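You operate a simulated robot arm through the tools that you are given. There is no shell and no other tool.

You run a simulated robot arm. Do the job below in one go: nothing can be reset, and whatever is moved stays where it is left.

## Task
Wash the dried batter out of the black basin with a soaped pad.
Fine: ladle into the rinse bowl first; soap the green pad on the paste tin; pad back; push the basin to the wall. What is to be rubbed or washed off counts as gone when no trace of it is left.
Where things are to end (x, y in the base frame): black ladle within 60 mm of [760, -370]; black basin within 35 mm of [580, -880].

It is judged by the outcome, as a careful person would: the job done as asked, and still so three seconds after it is handed in. It fails if anything else is knocked over, pushed out of place, dropped, spilled or broken.

## Robot
A 6-joint arm with a two-finger gripper, fixed in place. Base frame: the origin is at the foot of the arm, x ahead of it, y to its left, z up; the work surface is at about z = 850. Lengths are in mm, angles in rad, forces in N, time in s.
It reaches about 1298 mm from its shoulder. Its first joint turns from -2.601 to 2.601 rad. Payload 1.57 kg.
The tool frame sits at the grasp point between the pads (the TCP): z along the fingers, y along the line on which they close. The tips reach 21 mm beyond it. Largest opening 70 mm; the body of the gripper starts 50 mm behind the TCP.
Orientation is that of the tool frame in the base frame, as a unit quaternion [w, x, y, z]. With the fingers straight down and closing along the base's y, the tool's x points along the base's -x, its y along +y and its z along -z.

## Interface
- The arm moves only by the tool send_rows. Its argument "motion" is one flat list of numbers, 7 for each row, row after row: the shift along the tool's x, y, z in m, then the turn, a rotation vector about the tool's x, y, z in degrees, then the gripper command, from -1 (shut) to 1 (fully open), values between in proportion. In form: [x, y, z, wx, wy, wz, grip, x, y, z, wx, wy, wz, grip, ...]. A call has 1 to 20 rows; each row shifts and turns the commanded pose from where the row before left it, along the tool's axes as they then stand. Rows are played at 5 a second. More than 50 mm and 0.15 rad between two rows, or a gripper value outside its range, and nothing of the call is played. A pose out of reach is approached as far as the arm can. The call stops where the force on the tool passes 40 N (or 10 N more than at its start, if that is more) or the arm is blocked; 0.2 s more then pass. Each finger halts on what it meets, pressing with about 20 N; the grip force reading is that of the motor and also rises with nothing between the fingers. The clock runs only during rows and for 0.2 s after the last one: add rows that do not move to give the fingers time. It gives the time, the measured TCP pose, the force on the tool (base axes), the opening and the grip force at its end, in the units of the frame above (readings bear some noise), with the torque about the TCP (base axes, N m) and any sound that the robot's microphone picked up, and new pictures: "show" is both (left out), scene, wrist or none.
- Cameras (640 x 400 px; columns grow to the right, rows downward): "scene" is fixed at [220.3, -501.8, 1446]; the picture's right is [-0.43, -0.90, 0.00], its down [-0.79, 0.38, -0.48] and it looks along [0.44, -0.21, -0.88] (base axes); focal length 291 px, centre (320, 200). "wrist" rides on the gripper at [79, 4, -81] in the tool frame; the picture's right is [-0.05, 1.00, 0.00], its down [-0.67, -0.04, -0.75] and it looks along [-0.74, -0.04, 0.67] (tool axes); focal length 256 px, centre (320, 200). There is no depth. A picture from a camera that has moved, and an enlarged one, comes with that camera's place and axes in the base frame and with its lens.
- slide_trunk(by): slides the trunk up (or, below 0, down) by that many mm; the arm rides with it, the base frame stays. It gives what a move gives, with no picture.
- enlarge(camera, box): a new picture of the part [left, top, right, bottom] of that camera's present view, enlarged. No time passes.
- job_done(): hands the job in; it is judged then, once.

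Nothing tells you positions but the pictures and the camera data. Unless the task says otherwise, let go and move clear before handing in.

The tools are called after "Call:" as a command line: name --argument value ..., lists and objects as JSON in quotes. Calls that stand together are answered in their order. send_rows: Moves the arm, as the interface text tells. Its arguments: {"type":"object","properties":{"motion":{"type":"array"},"show":{"type":"string","enum":["both","scene","wrist","none"]}},"required":["motion"]} The other tools are called the same way: slide_trunk (by) slides the trunk up or down; enlarge (camera, box) takes an enlarged picture of a part of a camera's view; job_done () hands the job in.

At the start:

```text
t: 0.0
tool_pos: [468.6, -554.5, 1145.2]
orientation: [-0.001, 0.001, 1.0, -0.002]
wrist_force: [-0.1, -0.4, -0.1]
ft_torque: [-0.02, 0.01, 0.03]
finger_gap: 70.2
grip_force: 0.1
trunk travel left (down, up): [-827.0, 143.0]
```

scene: 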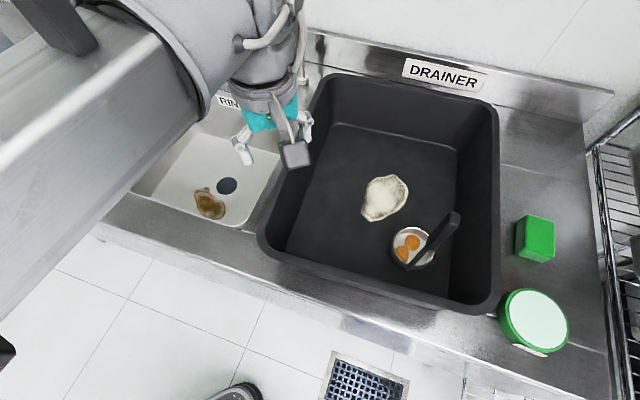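
wrist: 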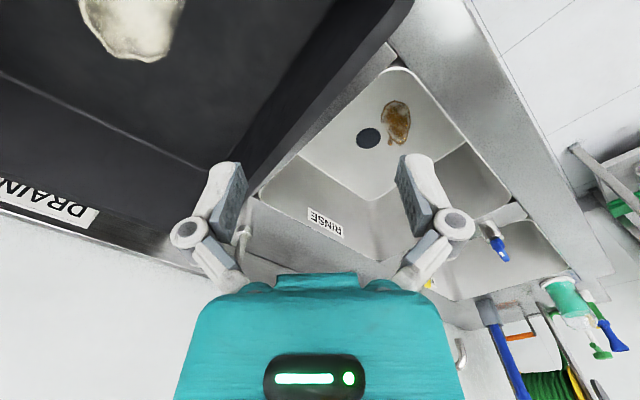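

I see the black basin with a batter patch and a ladle in it, the green pad and paste tin to its right, and the rinse bowl to its left. I'll look closer before moving.

Call:
enlarge --camera "scene" --box '[340, 160, 500, 300]'

Call:
enlarge --camera "scene" --box '[480, 190, 640, 370]'

Call:
enlarge --camera "scene" --box '[100, 60, 340, 260]'

Call:
enlarge --camera "scene" --box '[300, 20, 640, 230]'

Call:
enlarge --camera "wrist" --box '[240, 50, 640, 300]'

```text
2.86 times, centred on (420, 230) of scene
camera zoom: at [220.3, -501.8, 1446.0], right [-0.43, -0.9, 0.0], down [-0.79, 0.38, -0.48], along [0.44, -0.21, -0.88], focal length 831 px, centre (34, 114)
```

zoom: 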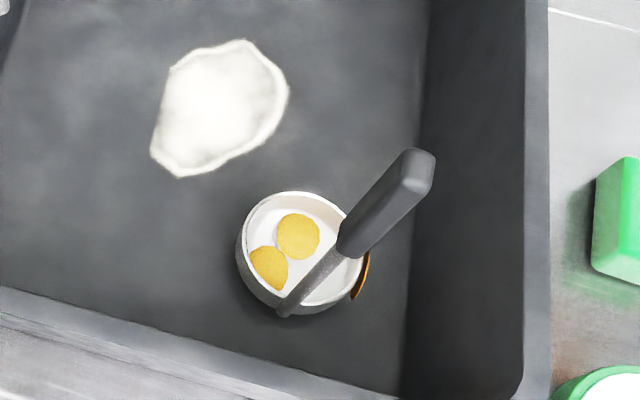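

```text
2.22 times, centred on (560, 280) of scene
camera zoom: at [220.3, -501.8, 1446.0], right [-0.43, -0.9, 0.0], down [-0.79, 0.38, -0.48], along [0.44, -0.21, -0.88], focal length 646 px, centre (-213, 22)
```

zoom: 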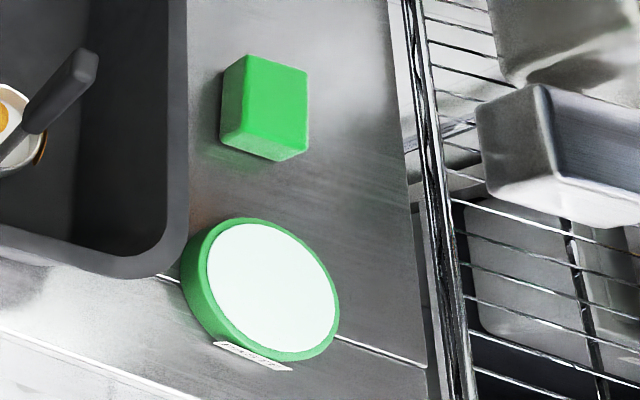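

```text
2.00 times, centred on (220, 160) of scene
camera zoom: at [220.3, -501.8, 1446.0], right [-0.43, -0.9, 0.0], down [-0.79, 0.38, -0.48], along [0.44, -0.21, -0.88], focal length 581 px, centre (520, 280)
```

zoom: 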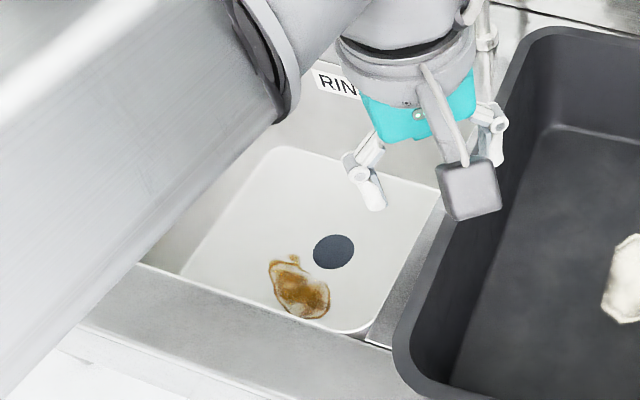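

```text
1.88 times, centred on (470, 125) of scene
camera zoom: at [220.3, -501.8, 1446.0], right [-0.43, -0.9, 0.0], down [-0.79, 0.38, -0.48], along [0.44, -0.21, -0.88], focal length 547 px, centre (38, 341)
```

zoom: 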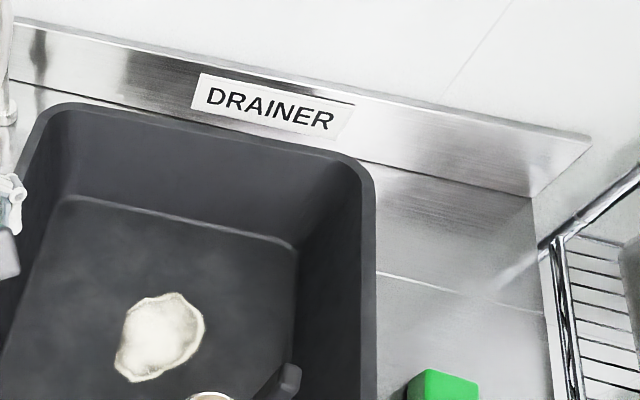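

```text
1.60 times, centred on (440, 175) of wrist
camera zoom: at [388.1, -550.9, 1226.9], right [0.05, 1.0, 0.0], down [0.67, -0.03, 0.74], along [0.74, -0.04, -0.67], focal length 410 px, centre (128, 240)
```

zoom: 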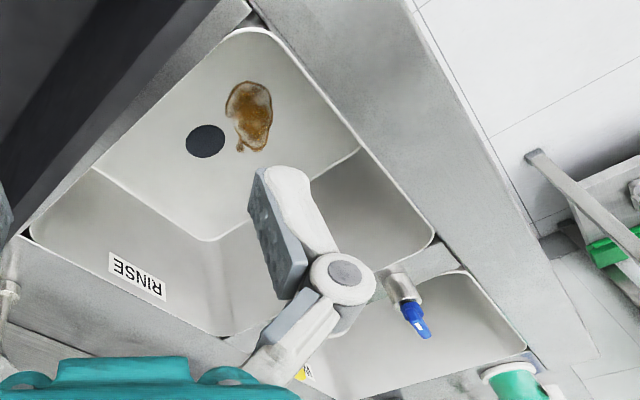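

The basin is turned about 45° to the base frame, and its floor is about 150 mm below its rim. The ladle seems to stand upright in it, with its handle up. I'll move the wrist camera back to view the ladle from a second angle.

Call:
send_rows --motion '[0.04, 0.0094, -0.005, 0, 0, 0, 1, 0.04, 0.0094, -0.005, 0, 0, 0, 1, 0.04, 0.0094, -0.005, 0, 0, 0, 1, 0.04, 0.0094, -0.005, 0, 0, 0, 1, 0.04, 0.0094, -0.005, 0, 0, 0, 1, 0.04, 0.0094, -0.005, 0, 0, 0, 1, 0.04, 0.0094, -0.005, 0, 0, 0, 1, 0, 0, 0, 0, 0, 8, 1, 0, 0, 0, 0, 0, 8, 1, 0, 0, 0, 0, 0, 8, 1, 0, 0, 0, 0, 0, 8, 1, 0, 0, 0, 0, 0, 8, 1, 0, 0, 0, 0, 0, 8, 1, 0, 0, 0, 0, 0, 0, 1]'

```text
t: 3.0
tool_pos: [188.4, -489.2, 1146.3]
orientation: [0.0, 0.407, 0.913, -0.003]
wrist_force: [-0.6, -0.3, -0.7]
ft_torque: [0.01, 0.0, 0.0]
finger_gap: 69.9
grip_force: 0.1
out of reach, approached as far as the arm can: row 1, 2, 3, 4, 5, 6, 7
trunk travel left (down, up): [-827.0, 143.0]
camera wrist: at [137.9, -427.3, 1226.7], right [0.78, 0.63, 0.0], down [0.42, -0.52, 0.75], along [0.47, -0.58, -0.67], focal length 256 px, centre (320, 200)
```

scene: 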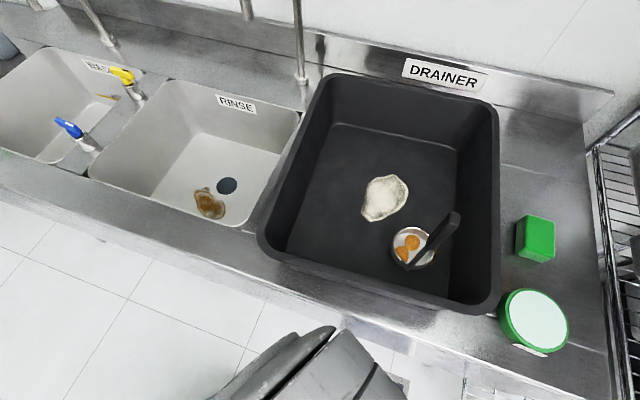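
wrist: 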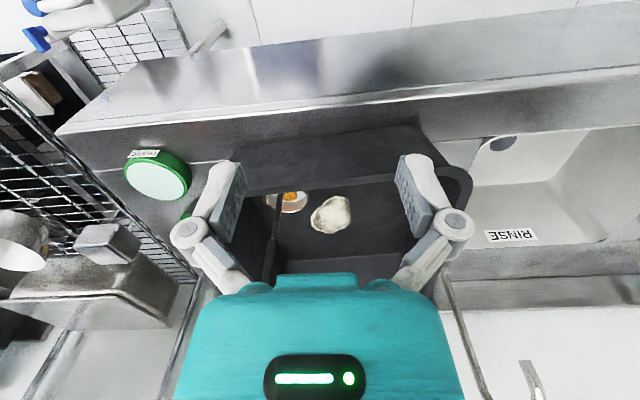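

The arm is clear of the scene view now, and the rinse and drainer areas are fully visible. I'll zoom in on the ladle in both cameras.

Call:
enlarge --camera "wrist" --box '[220, 130, 420, 270]'

Call:
enlarge --camera "scene" --box '[60, 40, 320, 240]'

Call:
enlarge --camera "scene" --box '[370, 190, 480, 290]'

Call:
enlarge --camera "wrist" --box '[80, 100, 260, 240]'

```text
2.86 times, centred on (320, 200) of wrist
camera zoom: at [137.9, -427.3, 1226.7], right [0.78, 0.63, 0.0], down [0.42, -0.52, 0.75], along [0.47, -0.58, -0.67], focal length 731 px, centre (320, 200)
```

zoom: 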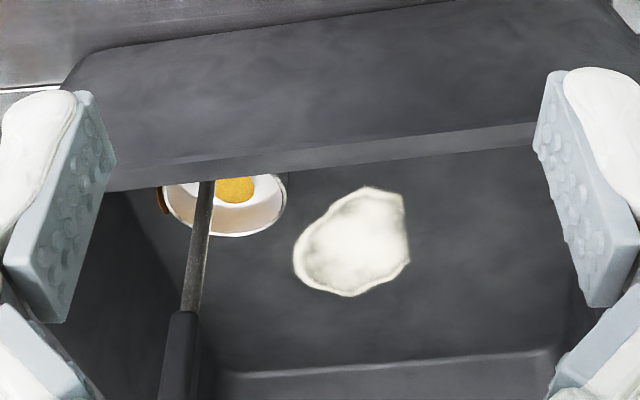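

```text
2.00 times, centred on (190, 140) of scene
camera zoom: at [220.3, -501.8, 1446.0], right [-0.43, -0.9, 0.0], down [-0.79, 0.38, -0.48], along [0.44, -0.21, -0.88], focal length 581 px, centre (580, 320)
```

zoom: 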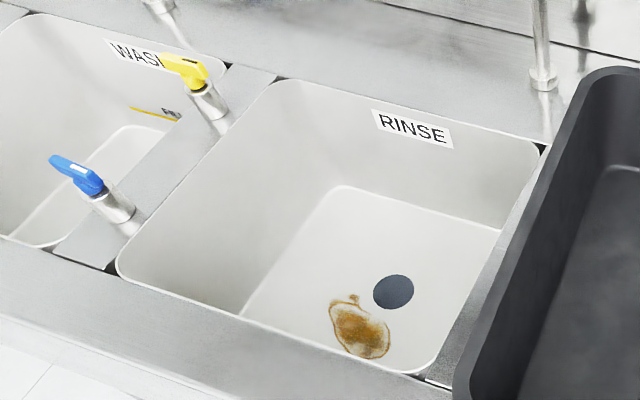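

```text
4.00 times, centred on (425, 240) of scene
camera zoom: at [220.3, -501.8, 1446.0], right [-0.43, -0.9, 0.0], down [-0.79, 0.38, -0.48], along [0.44, -0.21, -0.88], focal length 1163 px, centre (-100, 40)
```

zoom: 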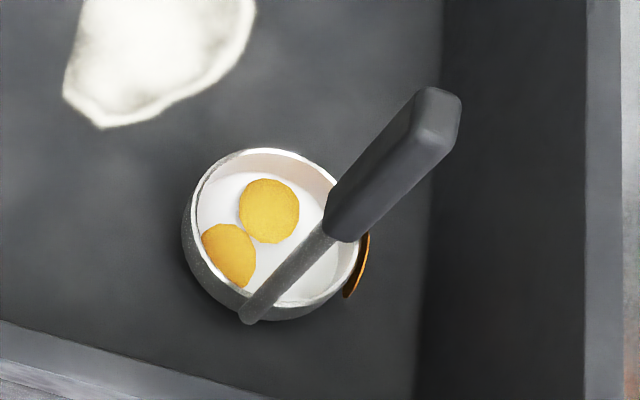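

```text
2.86 times, centred on (170, 170) of wrist
camera zoom: at [137.9, -427.3, 1226.7], right [0.78, 0.63, 0.0], down [0.42, -0.52, 0.75], along [0.47, -0.58, -0.67], focal length 731 px, centre (749, 286)
```

zoom: 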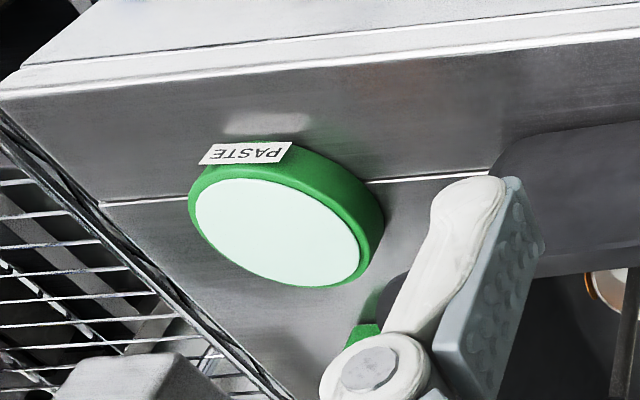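

The ladle stands upright. Its handle is at about (292, -728) with the top near z 1110, and the bowl is 45 mm nearer the wall. I'll raise the trunk for clearance, then move over the handle.

Call:
slide_trunk --by 140

```text
t: 4.7
tool_pos: [188.5, -489.3, 1284.3]
orientation: [0.0, 0.406, 0.914, -0.001]
wrist_force: [0.3, -0.2, 0.9]
ft_torque: [-0.04, -0.01, 0.0]
finger_gap: 69.9
grip_force: 0.1
trunk travel left (down, up): [-967.0, 3.0]
```

Call:
send_rows --motion '[0, 0, 0, 0, 0, -3, 1, -0.0403, -0.0159, 0.014, 0, 0, 0, 1, -0.0403, -0.0159, 0.014, 0, 0, 0, 1, -0.0403, -0.0159, 0.014, 0, 0, 0, 1, -0.0403, -0.0159, 0.014, 0, 0, 0, 1, -0.0403, -0.0159, 0.014, 0, 0, 0, 1, -0.0403, -0.0159, 0.014, 0, 0, 0, 1, 0, 0, 0, 0, 0, 0, 1]'

```text
t: 6.5
tool_pos: [292.9, -728.7, 1286.5]
orientation: [-0.001, 0.382, 0.924, -0.002]
wrist_force: [-0.6, -0.6, -0.3]
ft_torque: [0.0, 0.01, 0.01]
finger_gap: 69.8
grip_force: 0.0
out of reach, approached as far as the arm can: row 2, 3, 4, 5, 6, 7
trunk travel left (down, up): [-967.0, 3.0]
camera wrist: at [239.1, -669.0, 1367.0], right [0.74, 0.67, 0.0], down [0.45, -0.49, 0.75], along [0.5, -0.56, -0.67], focal length 256 px, centre (320, 200)
```

scene: 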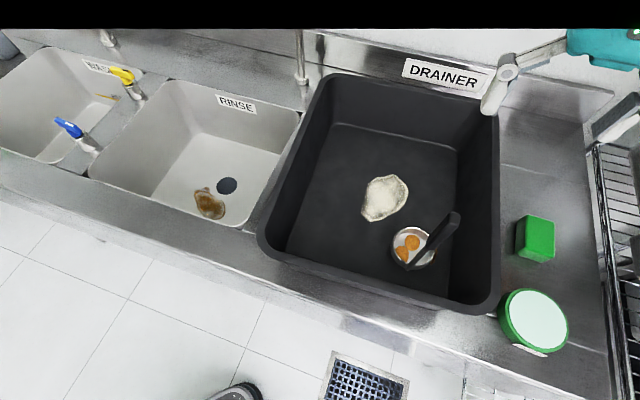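
wrist: 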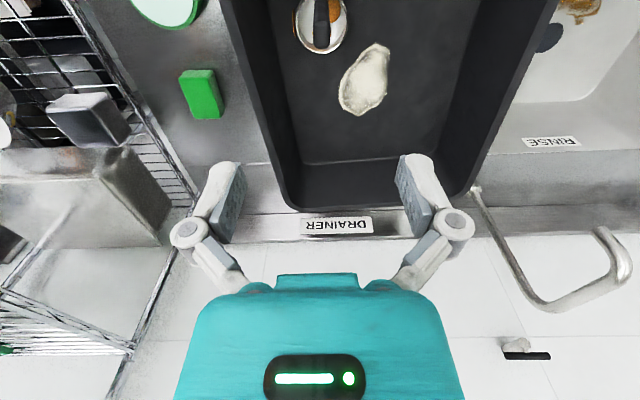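

The horizontal move landed exactly, but the height didn't change. I'll test a pure vertical move on its own.

Call:
send_rows --motion '[0, 0, 0.02, 0, 0, 0, 1, 0, 0, 0.02, 0, 0, 0, 1, 0, 0, 0, 0, 0, 0, 1]' --show "none"

```text
t: 7.3
tool_pos: [293.7, -727.5, 1285.5]
orientation: [0.0, 0.383, 0.924, -0.002]
wrist_force: [-0.4, -0.2, 0.3]
ft_torque: [0.04, -0.01, -0.02]
finger_gap: 70.0
grip_force: 0.1
out of reach, approached as far as the arm can: row 1, 2
trunk travel left (down, up): [-967.0, 3.0]
```

Height only changes with the trunk slide, so I'll use that for all vertical moves. I'll check that the handle sits on the tool axis before lowering.

Call:
enlarge --camera "wrist" --box '[240, 0, 400, 100]'

```text
4.00 times, centred on (320, 50) of wrist
camera zoom: at [239.2, -669.6, 1366.7], right [0.74, 0.67, 0.0], down [0.45, -0.49, 0.75], along [0.5, -0.56, -0.67], focal length 1024 px, centre (320, 800)
```

zoom: 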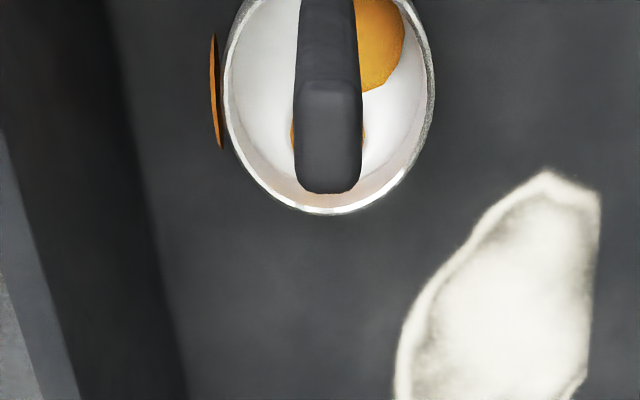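

Call:
send_rows --motion '[0.006, 0, 0, 0, 0, 0, 1, 0, 0, 0, 0, 0, 0, 1]' --show "none"

Call:
slide_trunk --by -130

Call:
enlarge --camera "wrist" --box '[160, 0, 480, 200]'

Call:
enlarge --camera "scene" --box '[320, 100, 640, 300]'

```text
t: 7.9
tool_pos: [288.0, -724.4, 1285.2]
orientation: [0.001, 0.383, 0.924, -0.002]
wrist_force: [0.1, 0.5, 0.6]
ft_torque: [0.02, 0.0, -0.02]
finger_gap: 70.1
grip_force: 0.1
trunk travel left (down, up): [-967.0, 3.0]
```

```text
t: 9.4
tool_pos: [288.9, -724.6, 1155.3]
orientation: [0.001, 0.382, 0.924, -0.002]
wrist_force: [-0.6, -0.5, -0.5]
ft_torque: [0.0, 0.04, 0.0]
finger_gap: 70.0
grip_force: 0.1
trunk travel left (down, up): [-837.0, 133.0]
```

```text
2.00 times, centred on (320, 100) of wrist
camera zoom: at [234.8, -665.6, 1236.8], right [0.74, 0.67, 0.0], down [0.45, -0.49, 0.75], along [0.5, -0.56, -0.67], focal length 512 px, centre (320, 400)
```

zoom: 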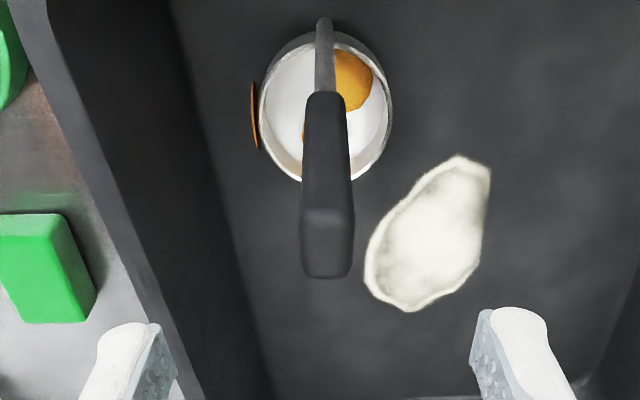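

```text
2.00 times, centred on (480, 200) of scene
camera zoom: at [220.3, -501.8, 1446.0], right [-0.43, -0.9, 0.0], down [-0.79, 0.38, -0.48], along [0.44, -0.21, -0.88], focal length 581 px, centre (0, 200)
```

zoom: 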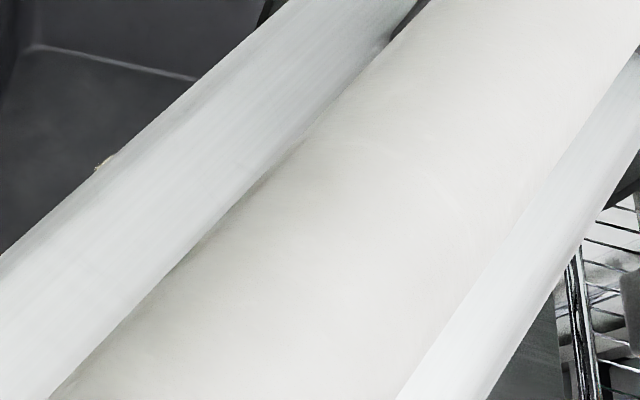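

Call:
send_rows --motion '[0.003, 0.0005, 0, 0, 0, 0, 1, 0, 0, 0, 0, 0, 0, 1]' --show "none"

Call:
slide_trunk --by -70

Call:
enlarge --camera "wrist" --box '[160, 80, 480, 280]'

```text
t: 10.1
tool_pos: [286.6, -722.7, 1155.4]
orientation: [-0.001, 0.383, 0.924, -0.001]
wrist_force: [-0.6, 0.8, 0.2]
ft_torque: [-0.01, -0.02, 0.03]
finger_gap: 70.1
grip_force: 0.1
trunk travel left (down, up): [-837.0, 133.0]
```

```text
t: 11.1
tool_pos: [287.8, -721.3, 1085.8]
orientation: [0.0, 0.383, 0.924, -0.002]
wrist_force: [-1.0, 0.6, 0.2]
ft_torque: [0.01, -0.02, -0.05]
finger_gap: 70.1
grip_force: 0.0
trunk travel left (down, up): [-767.0, 203.0]
```

```text
2.00 times, centred on (320, 180) of wrist
camera zoom: at [233.5, -663.4, 1166.8], right [0.74, 0.67, 0.0], down [0.45, -0.49, 0.75], along [0.5, -0.56, -0.67], focal length 512 px, centre (320, 240)
```

zoom: 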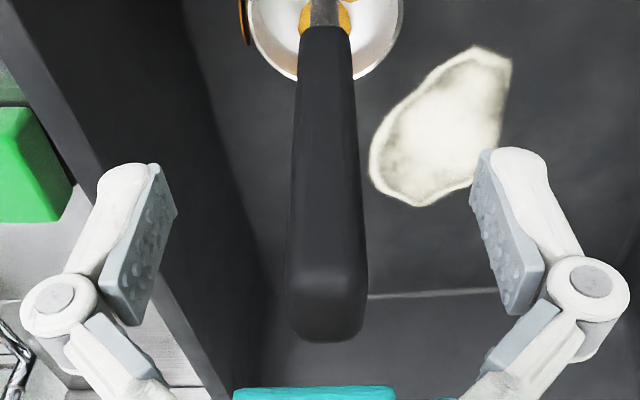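

The handle is between the fingers, so I'll close on it.

Call:
send_rows --motion '[0, 0, 0, 0, 0, 0, 0, 0, 0, 0, 0, 0, 0, -0.5, 0, 0, 0, 0, 0, 0, -1, 0, 0, 0, 0, 0, 0, -1, 0, 0, 0, 0, 0, 0, -1, 0, 0, 0, 0, 0, 0, -1]' --show "wrist"

```text
t: 12.5
tool_pos: [287.3, -723.0, 1085.5]
orientation: [0.0, 0.383, 0.924, -0.002]
wrist_force: [-0.5, 0.5, 0.7]
ft_torque: [-0.04, -0.01, -0.04]
finger_gap: 14.5
grip_force: 19.6
trunk travel left (down, up): [-767.0, 203.0]
camera wrist: at [233.5, -663.4, 1166.7], right [0.74, 0.67, 0.0], down [0.45, -0.49, 0.75], along [0.5, -0.56, -0.67], focal length 256 px, centre (320, 200)
```

wrist: 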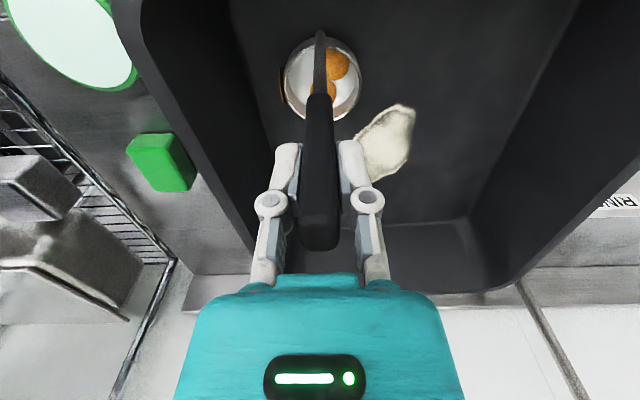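

I have the ladle, so I'll lift it a little first.

Call:
slide_trunk --by 40

Call:
enlarge --camera "wrist" --box '[160, 0, 480, 200]'

```text
t: 13.4
tool_pos: [287.8, -722.4, 1124.1]
orientation: [0.0, 0.383, 0.924, -0.002]
wrist_force: [0.8, -0.4, -1.0]
ft_torque: [0.04, 0.02, -0.01]
finger_gap: 14.7
grip_force: 19.9
trunk travel left (down, up): [-807.0, 163.0]
```

```text
2.00 times, centred on (320, 100) of wrist
camera zoom: at [233.7, -663.6, 1206.6], right [0.74, 0.67, 0.0], down [0.45, -0.49, 0.75], along [0.5, -0.56, -0.67], focal length 512 px, centre (320, 400)
```

zoom: 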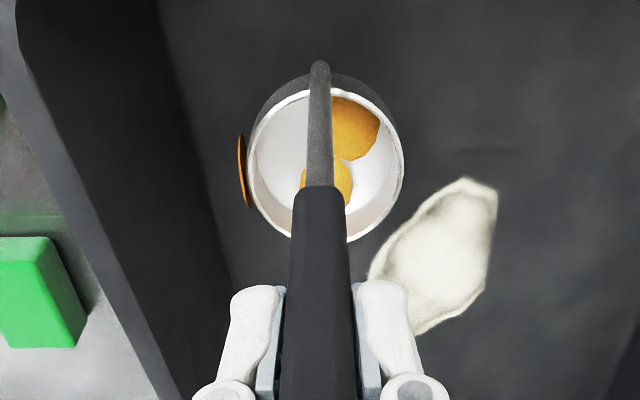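

Call:
slide_trunk --by 160

Call:
send_rows --motion '[-0.001, 0.01, 0, 0, 0, 0, -1, -0.003, 0.025, 0, 0, 0, 0, -1, -0.003, 0.03, 0, 0, 0, 0, -1, -0.003, 0.03, 0, 0, 0, 0, -1, -0.003, 0.03, 0, 0, 0, 0, -1, -0.003, 0.03, 0, 0, 0, 0, -1, -0.003, 0.03, 0, 0, 0, 0, -1, -0.003, 0.03, 0, 0, 0, 0, -1, -0.003, 0.03, 0, 0, 0, 0, -1, -0.003, 0.03, 0, 0, 0, 0, -1]'

```text
t: 15.2
tool_pos: [288.1, -722.0, 1285.7]
orientation: [0.0, 0.383, 0.924, -0.002]
wrist_force: [0.0, 0.4, -0.3]
ft_torque: [0.01, 0.04, 0.02]
finger_gap: 14.4
grip_force: 20.3
trunk travel left (down, up): [-967.0, 3.0]
```

```text
t: 17.4
tool_pos: [505.2, -546.4, 1285.5]
orientation: [0.0, 0.383, 0.924, -0.002]
wrist_force: [0.1, 0.6, -2.1]
ft_torque: [0.02, 0.01, 0.0]
finger_gap: 14.1
grip_force: 20.1
trunk travel left (down, up): [-967.0, 3.0]
camera wrist: at [449.8, -487.3, 1366.6], right [0.74, 0.67, 0.0], down [0.45, -0.49, 0.75], along [0.5, -0.56, -0.67], focal length 256 px, centre (320, 200)
```

scene: 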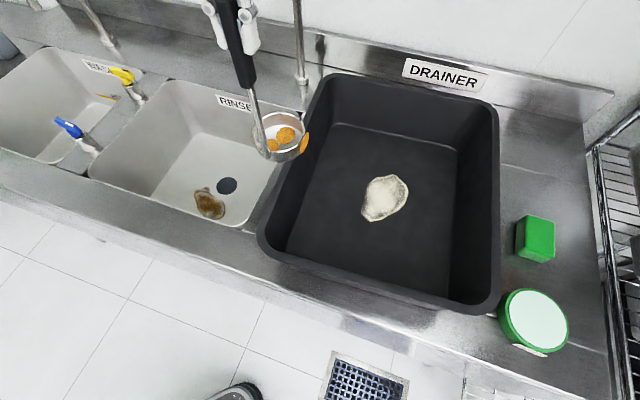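
wrist: 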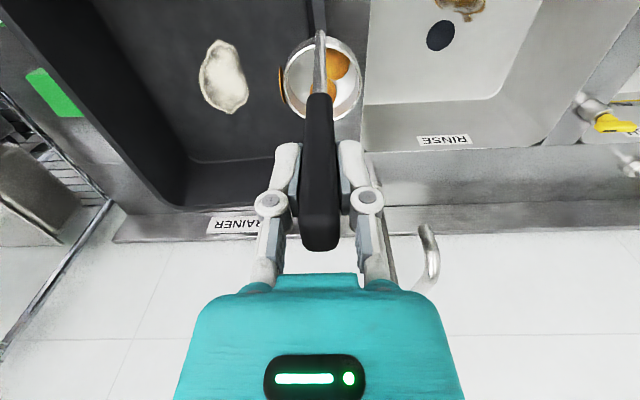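

The ladle is clear of the basin, which hasn't moved. I'll continue to over the rinse bowl.

Call:
send_rows --motion '[-0.003, 0.0277, 0, 0, 0, 0, -1, -0.003, 0.0277, 0, 0, 0, 0, -1, -0.003, 0.0277, 0, 0, 0, 0, -1, -0.003, 0.0277, 0, 0, 0, 0, -1, -0.003, 0.0277, 0, 0, 0, 0, -1, -0.003, 0.0277, 0, 0, 0, 0, -1, -0.003, 0.0277, 0, 0, 0, 0, -1, -0.003, 0.0277, 0, 0, 0, 0, -1, -0.003, 0.0277, 0, 0, 0, 0, -1, -0.003, 0.0277, 0, 0, 0, 0, -1, -0.003, 0.0277, 0, 0, 0, 0, -1, 0, 0, 0, 0, 0, 0, -1, 0, 0, 0, 0, 0, 0, -1]'

```text
t: 20.2
tool_pos: [740.3, -356.6, 1283.5]
orientation: [0.0, 0.383, 0.924, -0.002]
wrist_force: [-0.1, -0.6, -0.6]
ft_torque: [0.04, 0.03, 0.01]
finger_gap: 14.5
grip_force: 20.3
trunk travel left (down, up): [-967.0, 3.0]
camera wrist: at [686.6, -297.1, 1366.5], right [0.74, 0.67, 0.0], down [0.45, -0.49, 0.75], along [0.5, -0.56, -0.67], focal length 256 px, centre (320, 200)
```

scene: 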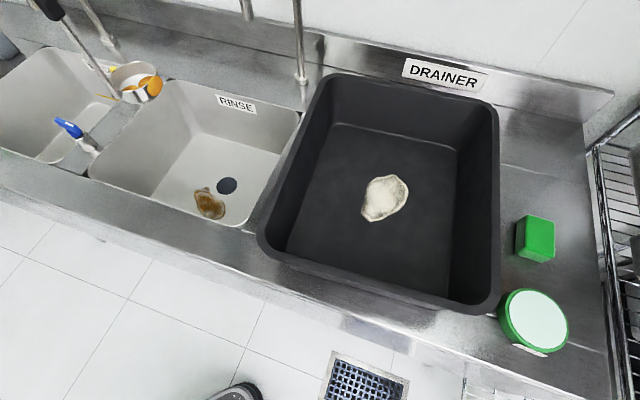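
wrist: 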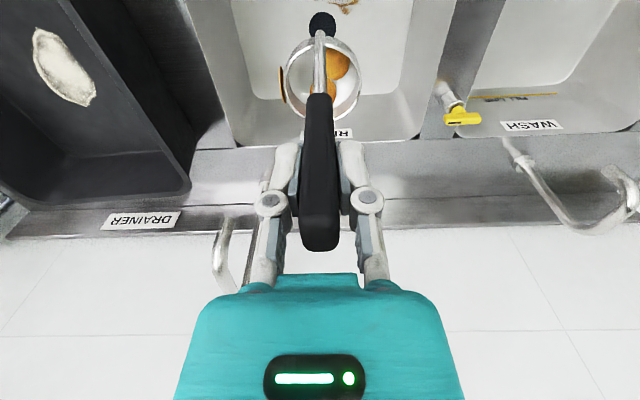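

The ladle is over the rinse bowl, so I'll lower it in stages.

Call:
slide_trunk --by -250

Call:
send_rows --motion '[0, 0, 0, 0, 0, 0, -1]'

```text
t: 22.8
tool_pos: [740.8, -355.7, 1035.4]
orientation: [0.0, 0.383, 0.924, -0.002]
wrist_force: [0.3, 0.0, -1.4]
ft_torque: [0.04, 0.0, -0.01]
finger_gap: 14.7
grip_force: 19.6
trunk travel left (down, up): [-717.0, 253.0]
```

```text
t: 23.2
tool_pos: [740.7, -355.8, 1035.3]
orientation: [0.0, 0.383, 0.924, -0.003]
wrist_force: [-0.2, 0.0, -0.9]
ft_torque: [0.04, 0.04, -0.02]
finger_gap: 14.4
grip_force: 19.9
trunk travel left (down, up): [-717.0, 253.0]
camera wrist: at [686.4, -297.1, 1116.6], right [0.74, 0.67, 0.0], down [0.45, -0.49, 0.75], along [0.5, -0.56, -0.67], focal length 256 px, centre (320, 200)
```

scene: 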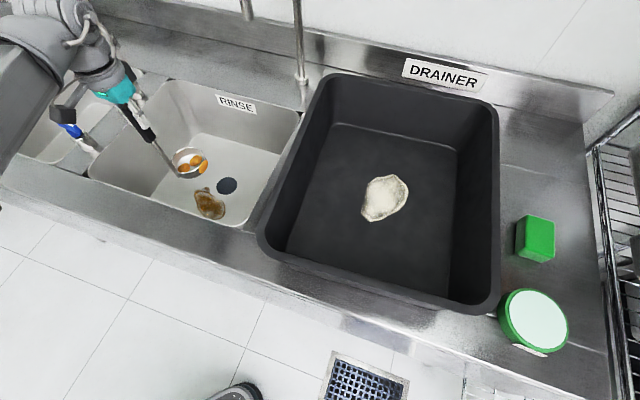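
wrist: 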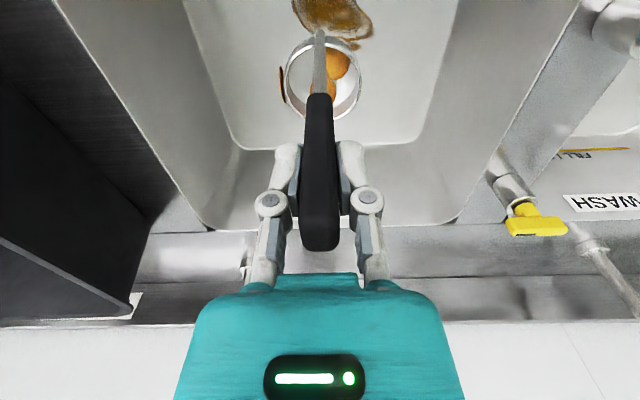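

The ladle is entering the rinse bowl cleanly. I estimate the floor near z 605–665, so I'll go down in smaller steps and watch the force.

Call:
slide_trunk --by -120

Call:
send_rows --motion '[0, 0, 0, 0, 0, 0, -1]'

Call:
enlarge --camera "scene" --box '[80, 70, 280, 230]'

```text
t: 24.7
tool_pos: [739.6, -355.4, 915.5]
orientation: [0.001, 0.382, 0.924, -0.002]
wrist_force: [0.1, -0.5, -0.8]
ft_torque: [0.01, 0.02, 0.01]
finger_gap: 14.8
grip_force: 19.6
trunk travel left (down, up): [-597.0, 373.0]
```

```text
t: 25.1
tool_pos: [740.4, -356.2, 914.8]
orientation: [0.0, 0.383, 0.924, -0.002]
wrist_force: [0.3, -0.1, -1.6]
ft_torque: [0.02, 0.02, 0.01]
finger_gap: 14.5
grip_force: 19.7
trunk travel left (down, up): [-597.0, 373.0]
camera wrist: at [686.3, -297.1, 996.6], right [0.74, 0.67, 0.0], down [0.45, -0.49, 0.75], along [0.5, -0.56, -0.67], focal length 256 px, centre (320, 200)
```

scene: 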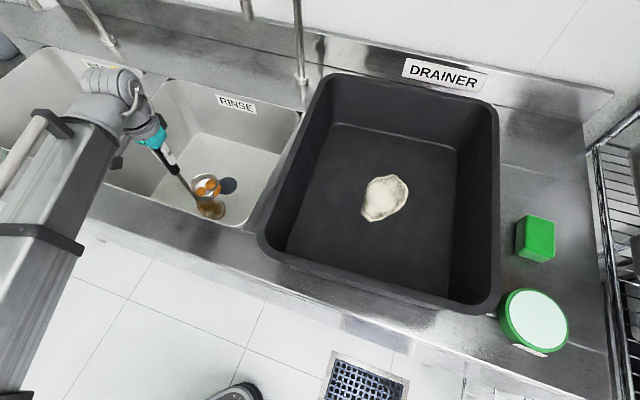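
wrist: 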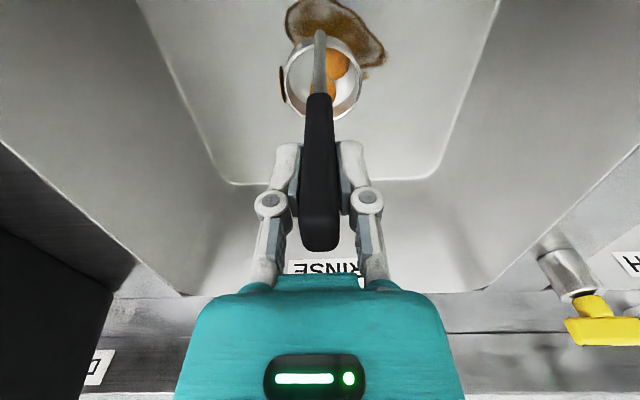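

```text
2.50 times, centred on (180, 150) of scene
camera zoom: at [220.3, -501.8, 1446.0], right [-0.43, -0.9, 0.0], down [-0.79, 0.38, -0.48], along [0.44, -0.21, -0.88], focal length 727 px, centre (670, 325)
```

zoom: 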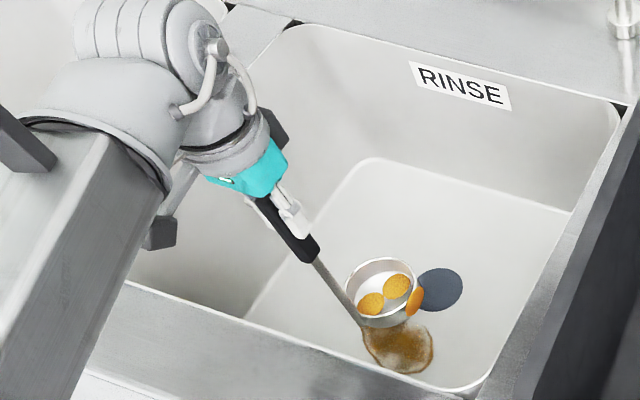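

Call:
slide_trunk --by -40

Call:
slide_trunk --by -15

Call:
send_rows --motion '[0, 0, 0, 0, 0, 0, -1]'

Call:
enlarge --camera "scene" --box '[80, 70, 280, 230]'

Call:
enlarge --camera "wrist" --box '[220, 0, 420, 125]'

```text
t: 25.9
tool_pos: [741.3, -356.9, 874.2]
orientation: [0.0, 0.383, 0.924, -0.001]
wrist_force: [1.1, 0.3, -1.6]
ft_torque: [0.02, 0.0, -0.01]
finger_gap: 14.5
grip_force: 20.4
trunk travel left (down, up): [-557.0, 413.0]
```

```text
t: 26.5
tool_pos: [740.2, -356.3, 859.7]
orientation: [0.0, 0.383, 0.924, -0.002]
wrist_force: [-0.7, 0.0, -1.5]
ft_torque: [0.03, 0.02, 0.0]
finger_gap: 14.5
grip_force: 20.1
trunk travel left (down, up): [-542.0, 428.0]
```

```text
t: 26.9
tool_pos: [739.5, -355.5, 860.7]
orientation: [0.0, 0.384, 0.924, -0.002]
wrist_force: [-0.3, -0.2, -1.6]
ft_torque: [0.03, 0.05, 0.01]
finger_gap: 14.3
grip_force: 19.9
trunk travel left (down, up): [-542.0, 428.0]
camera wrist: at [686.3, -297.1, 941.6], right [0.74, 0.67, 0.0], down [0.45, -0.49, 0.75], along [0.5, -0.56, -0.67], focal length 256 px, centre (320, 200)
```

scene: 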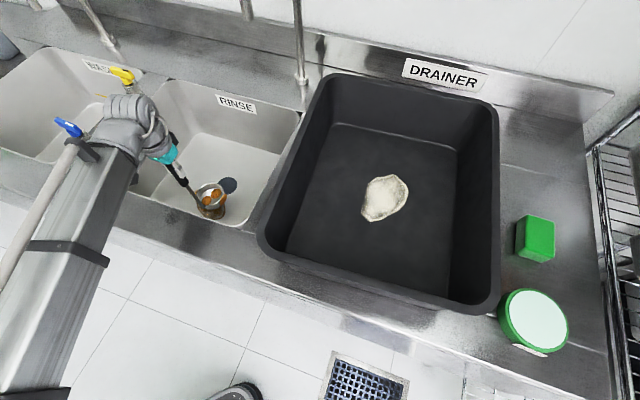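
wrist: 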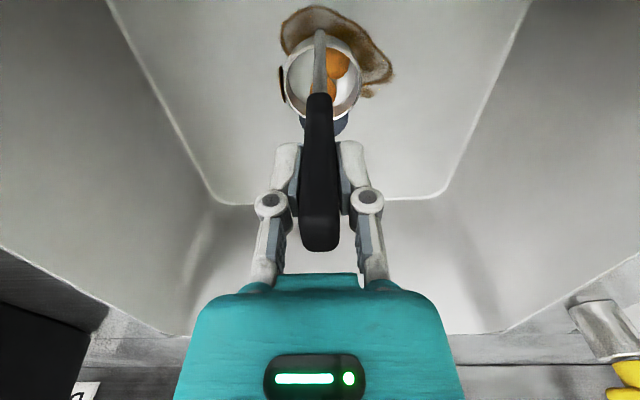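

```text
2.50 times, centred on (180, 150) of scene
camera zoom: at [220.3, -501.8, 1446.0], right [-0.43, -0.9, 0.0], down [-0.79, 0.38, -0.48], along [0.44, -0.21, -0.88], focal length 727 px, centre (670, 325)
```

zoom: 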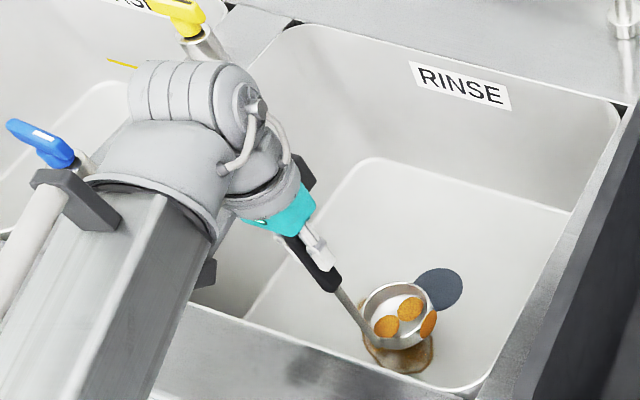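

```text
3.20 times, centred on (320, 62) of wrist
camera zoom: at [686.3, -297.1, 941.6], right [0.74, 0.67, 0.0], down [0.45, -0.49, 0.75], along [0.5, -0.56, -0.67], focal length 819 px, centre (320, 640)
```

zoom: 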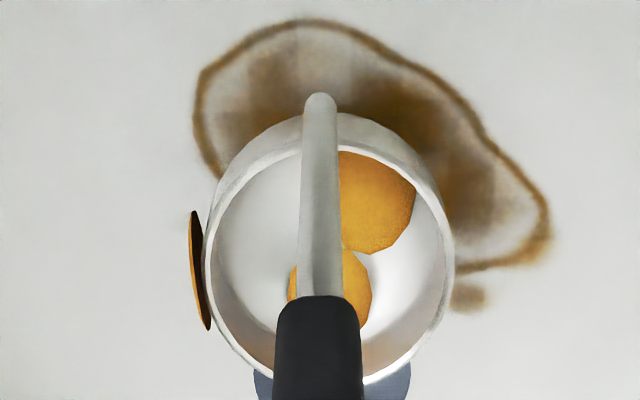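

Call:
slide_trunk --by -8

Call:
slide_trunk --by -5

Call:
slide_trunk --by -4

Call:
enlarge --camera "scene" --box '[140, 120, 280, 230]'

Call:
enlarge --camera "wrist" --box '[220, 0, 420, 125]'

```text
t: 27.5
tool_pos: [740.4, -353.8, 852.5]
orientation: [0.0, 0.383, 0.924, -0.002]
wrist_force: [-0.5, 0.2, 0.1]
ft_torque: [0.04, 0.0, -0.02]
finger_gap: 14.4
grip_force: 20.2
trunk travel left (down, up): [-534.0, 436.0]
```

```text
t: 28.0
tool_pos: [740.2, -355.9, 848.2]
orientation: [0.001, 0.383, 0.924, -0.002]
wrist_force: [-0.3, 0.1, -0.8]
ft_torque: [0.01, 0.0, 0.01]
finger_gap: 14.6
grip_force: 19.8
trunk travel left (down, up): [-529.0, 441.0]
```

```text
t: 28.6
tool_pos: [741.0, -356.8, 843.6]
orientation: [0.0, 0.382, 0.924, -0.002]
wrist_force: [-0.2, -0.6, -1.0]
ft_torque: [0.07, 0.02, -0.02]
finger_gap: 14.6
grip_force: 19.9
trunk travel left (down, up): [-525.0, 445.0]
```

```text
3.64 times, centred on (210, 175) of scene
camera zoom: at [220.3, -501.8, 1446.0], right [-0.43, -0.9, 0.0], down [-0.79, 0.38, -0.48], along [0.44, -0.21, -0.88], focal length 1057 px, centre (720, 291)
```

zoom: 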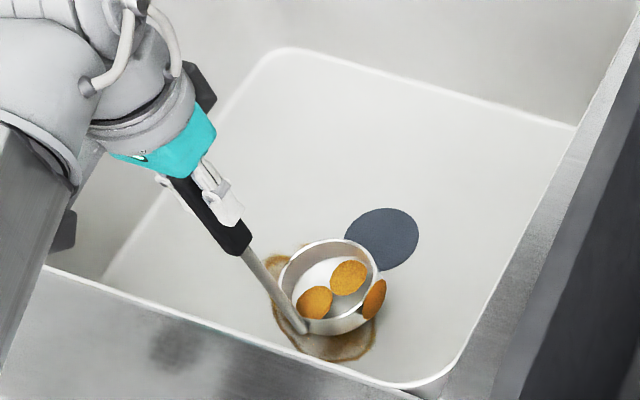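

```text
3.20 times, centred on (320, 62) of wrist
camera zoom: at [686.3, -297.1, 924.6], right [0.74, 0.67, 0.0], down [0.45, -0.49, 0.75], along [0.5, -0.56, -0.67], focal length 819 px, centre (320, 640)
```

zoom: 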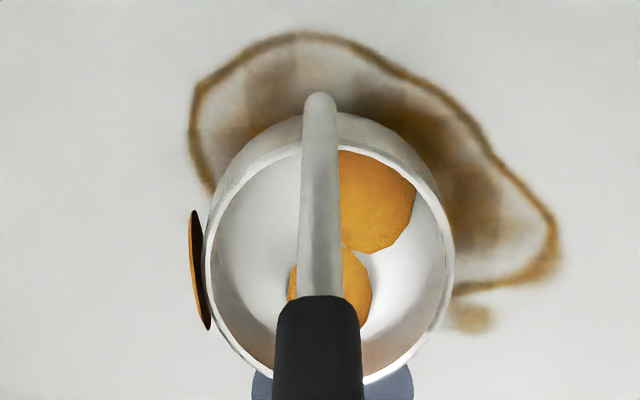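

Call:
slide_trunk --by -4

Call:
slide_trunk --by -4

Call:
slide_trunk --by -4

Call:
enlarge --camera "scene" --box '[180, 160, 250, 215]'

Call:
enlarge --camera "wrist" --box '[220, 0, 420, 125]'

```text
t: 29.1
tool_pos: [739.3, -355.4, 840.3]
orientation: [0.0, 0.383, 0.924, -0.002]
wrist_force: [-2.0, 2.6, 12.1]
ft_torque: [-0.25, -0.23, 0.01]
finger_gap: 14.6
grip_force: 20.1
trunk travel left (down, up): [-521.0, 449.0]
```

```text
t: 29.6
tool_pos: [738.2, -354.5, 837.3]
orientation: [0.002, 0.383, 0.924, -0.002]
wrist_force: [-3.2, 4.2, 27.4]
ft_torque: [0.17, 0.13, 0.02]
finger_gap: 14.8
grip_force: 19.9
trunk travel left (down, up): [-517.0, 453.0]
```

```text
t: 30.2
tool_pos: [738.7, -354.9, 832.6]
orientation: [0.002, 0.382, 0.924, -0.001]
wrist_force: [-1.7, 3.3, 25.9]
ft_torque: [0.0, 0.09, 0.03]
finger_gap: 14.4
grip_force: 19.8
trunk travel left (down, up): [-513.0, 457.0]
```

```text
7.27 times, centred on (215, 188) of scene
camera zoom: at [220.3, -501.8, 1446.0], right [-0.43, -0.9, 0.0], down [-0.79, 0.38, -0.48], along [0.44, -0.21, -0.88], focal length 2114 px, centre (1084, 291)
```

zoom: 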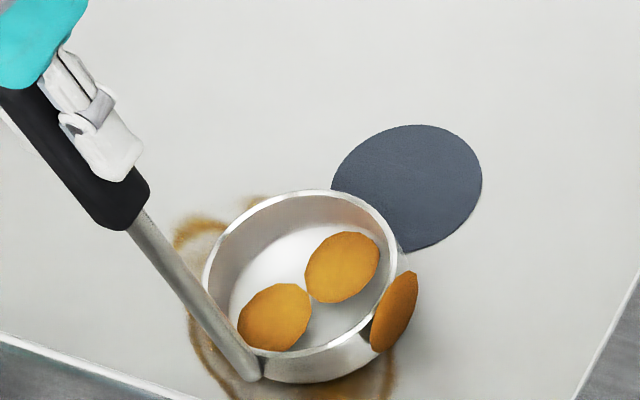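

```text
3.20 times, centred on (320, 62) of wrist
camera zoom: at [684.5, -296.2, 914.5], right [0.74, 0.67, 0.0], down [0.45, -0.49, 0.75], along [0.5, -0.56, -0.66], focal length 819 px, centre (320, 640)
```

zoom: 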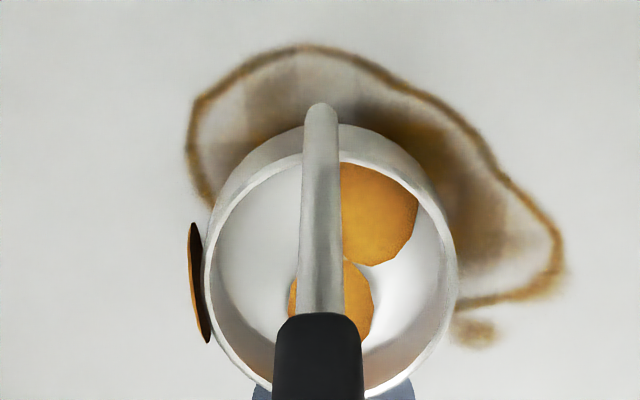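

The ladle touched down with the bowl flat on the floor. I'll relieve the pressure slightly and then open the gripper.

Call:
slide_trunk --by 2

Call:
send_rows --motion '[0, 0, 0, 0, 0, 0, -0.5, 0, 0, 0, 0, 0, 0, -0.3, 0, 0, 0, 0, 0, 0, 0, 0, 0, 0, 0, 0, 0, 0.3, 0, 0, 0, 0, 0, 0, 0.6, 0, 0, 0, 0, 0, 0, 1, 0, 0, 0, 0, 0, 0, 1, 0, 0, 0, 0, 0, 0, 1, 0, 0, 0, 0, 0, 0, 1]'

```text
t: 30.7
tool_pos: [740.8, -355.5, 833.7]
orientation: [0.001, 0.383, 0.924, -0.002]
wrist_force: [-0.8, 0.5, 4.7]
ft_torque: [0.07, 0.08, 0.04]
finger_gap: 14.3
grip_force: 20.4
trunk travel left (down, up): [-515.0, 455.0]
```

```text
t: 32.7
tool_pos: [740.3, -356.7, 834.1]
orientation: [0.0, 0.382, 0.924, -0.002]
wrist_force: [0.3, -0.1, -0.3]
ft_torque: [0.02, -0.04, -0.01]
finger_gap: 70.5
grip_force: 0.2
trunk travel left (down, up): [-515.0, 455.0]
camera wrist: at [686.2, -297.1, 914.7], right [0.74, 0.67, 0.0], down [0.45, -0.49, 0.75], along [0.5, -0.56, -0.67], focal length 256 px, centre (320, 200)
```

scene: 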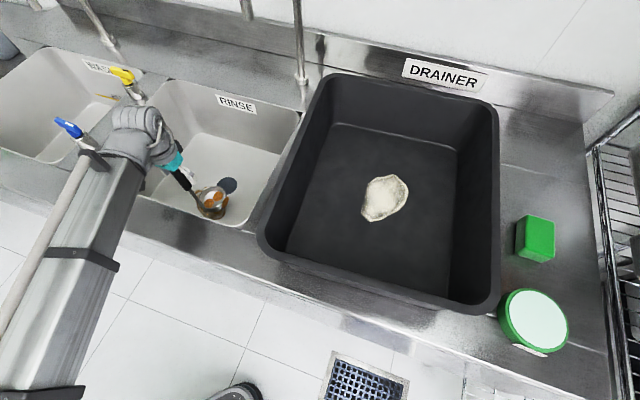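
wrist: 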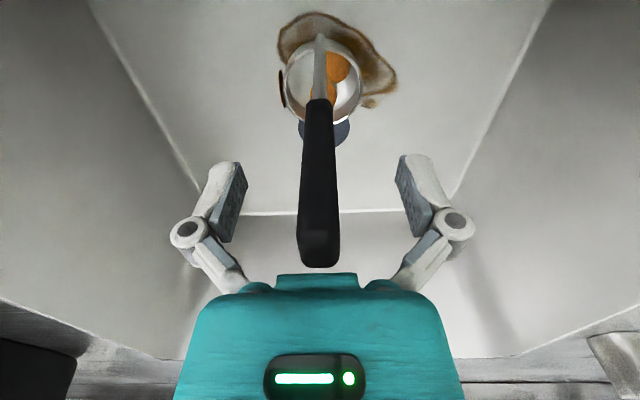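

The ladle stands on its own in the rinse bowl at the target. Before moving on, I'll check the arm's shape to judge its clearance over the basin rim later.

Call:
enlarge --camera "scene" --box '[0, 80, 260, 400]'

Call:
enlarge --camera "scene" --box '[60, 90, 240, 230]'

```text
1.25 times, centred on (130, 240) of scene
camera zoom: at [220.3, -501.8, 1446.0], right [-0.43, -0.9, 0.0], down [-0.79, 0.38, -0.48], along [0.44, -0.21, -0.88], focal length 363 px, centre (558, 150)
```

zoom: 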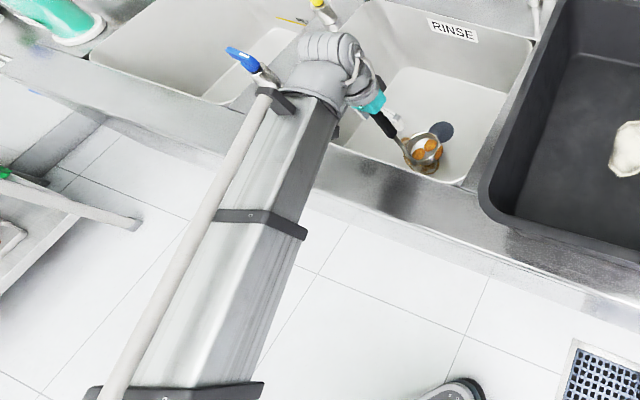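

```text
2.86 times, centred on (150, 160) of scene
camera zoom: at [220.3, -501.8, 1446.0], right [-0.43, -0.9, 0.0], down [-0.79, 0.38, -0.48], along [0.44, -0.21, -0.88], focal length 831 px, centre (806, 314)
```

zoom: 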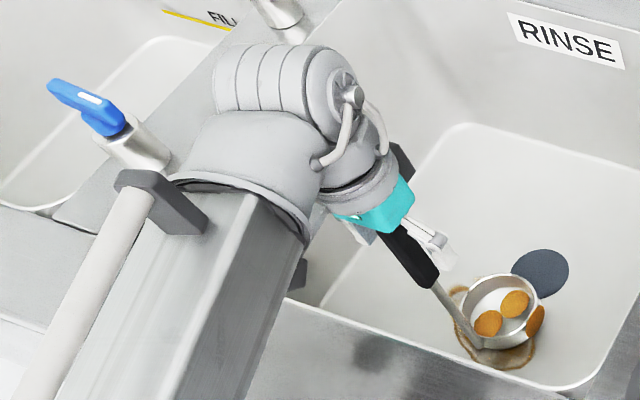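

The link's underside stays at least 165 mm above the TCP, so it will clear the basin rim while scrubbing. I'll rise and move over toward the green pad.

Call:
slide_trunk --by 350

Call:
send_rows --motion '[-0.005, -0.04, 0, 0, 0, 0, 1, -0.005, -0.041, 0, 0, 0, 0, 1, -0.005, -0.041, 0, 0, 0, 0, 1, -0.005, -0.041, 0, 0, 0, 0, 1, -0.005, -0.041, 0, 0, 0, 0, 1, -0.005, -0.041, 0, 0, 0, 0, 1, -0.005, -0.041, 0, 0, 0, 0, 1, -0.005, -0.041, 0, 0, 0, 0, 1, -0.005, -0.041, 0, 0, 0, 0, 1, -0.005, -0.041, 0, 0, 0, 0, 1, -0.005, -0.041, 0, 0, 0, 0, 1, -0.005, -0.041, 0, 0, 0, 0, 1, -0.005, -0.041, 0, 0, 0, 0, 1, -0.005, -0.041, 0, 0, 0, 0, 1, -0.005, -0.041, 0, 0, 0, 0, 1, -0.005, -0.041, 0, 0, 0, 0, 1, -0.005, -0.041, 0, 0, 0, 0, 1, -0.005, -0.041, 0, 0, 0, 0, 1, -0.005, -0.041, 0, 0, 0, 0, 1, -0.005, -0.041, 0, 0, 0, 0, 1]'

```text
t: 36.1
tool_pos: [740.7, -357.4, 1184.0]
orientation: [-0.001, 0.382, 0.924, -0.002]
wrist_force: [0.0, -0.4, 0.9]
ft_torque: [-0.01, 0.0, 0.01]
finger_gap: 69.9
grip_force: 0.1
trunk travel left (down, up): [-865.0, 105.0]
```

```text
t: 40.3
tool_pos: [232.2, -1007.4, 1183.4]
orientation: [0.0, 0.382, 0.924, -0.001]
wrist_force: [-0.6, 0.3, 0.1]
ft_torque: [0.0, -0.02, 0.04]
finger_gap: 69.8
grip_force: 0.1
trunk travel left (down, up): [-865.0, 105.0]
camera wrist: at [177.7, -948.8, 1264.4], right [0.74, 0.67, 0.0], down [0.45, -0.49, 0.75], along [0.5, -0.56, -0.67], focal length 256 px, centre (320, 200)
```

scene: 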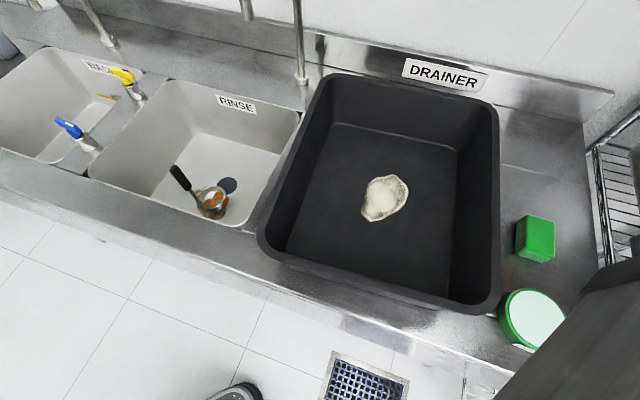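
wrist: 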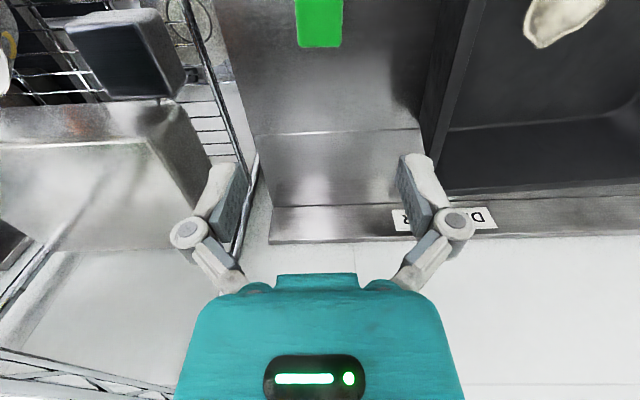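

Call:
enlarge --camera "wrist" --box '[260, 0, 380, 75]'

Call:
enlarge --camera "scene" --box '[500, 200, 580, 270]'

```text
5.33 times, centred on (320, 38) of wrist
camera zoom: at [177.7, -948.8, 1264.4], right [0.74, 0.67, 0.0], down [0.45, -0.49, 0.75], along [0.5, -0.56, -0.67], focal length 1365 px, centre (320, 1067)
```

zoom: 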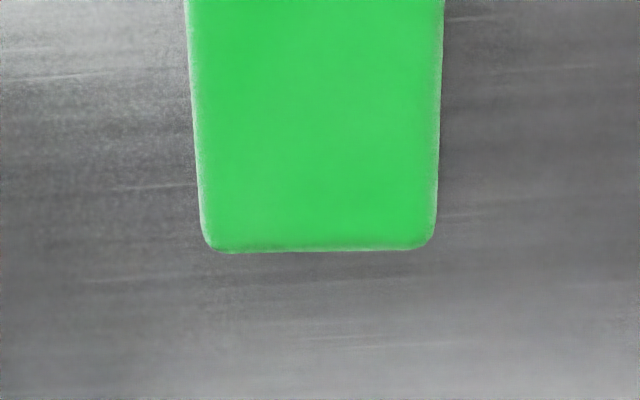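

```text
5.71 times, centred on (540, 235) of scene
camera zoom: at [220.3, -501.8, 1446.0], right [-0.43, -0.9, 0.0], down [-0.79, 0.38, -0.48], along [0.44, -0.21, -0.88], focal length 1661 px, centre (-937, 0)
```

zoom: 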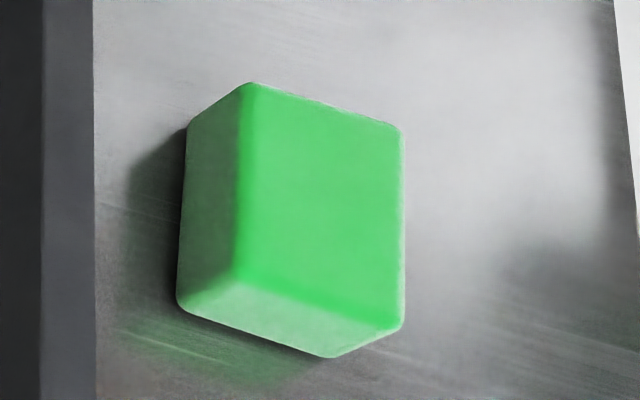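

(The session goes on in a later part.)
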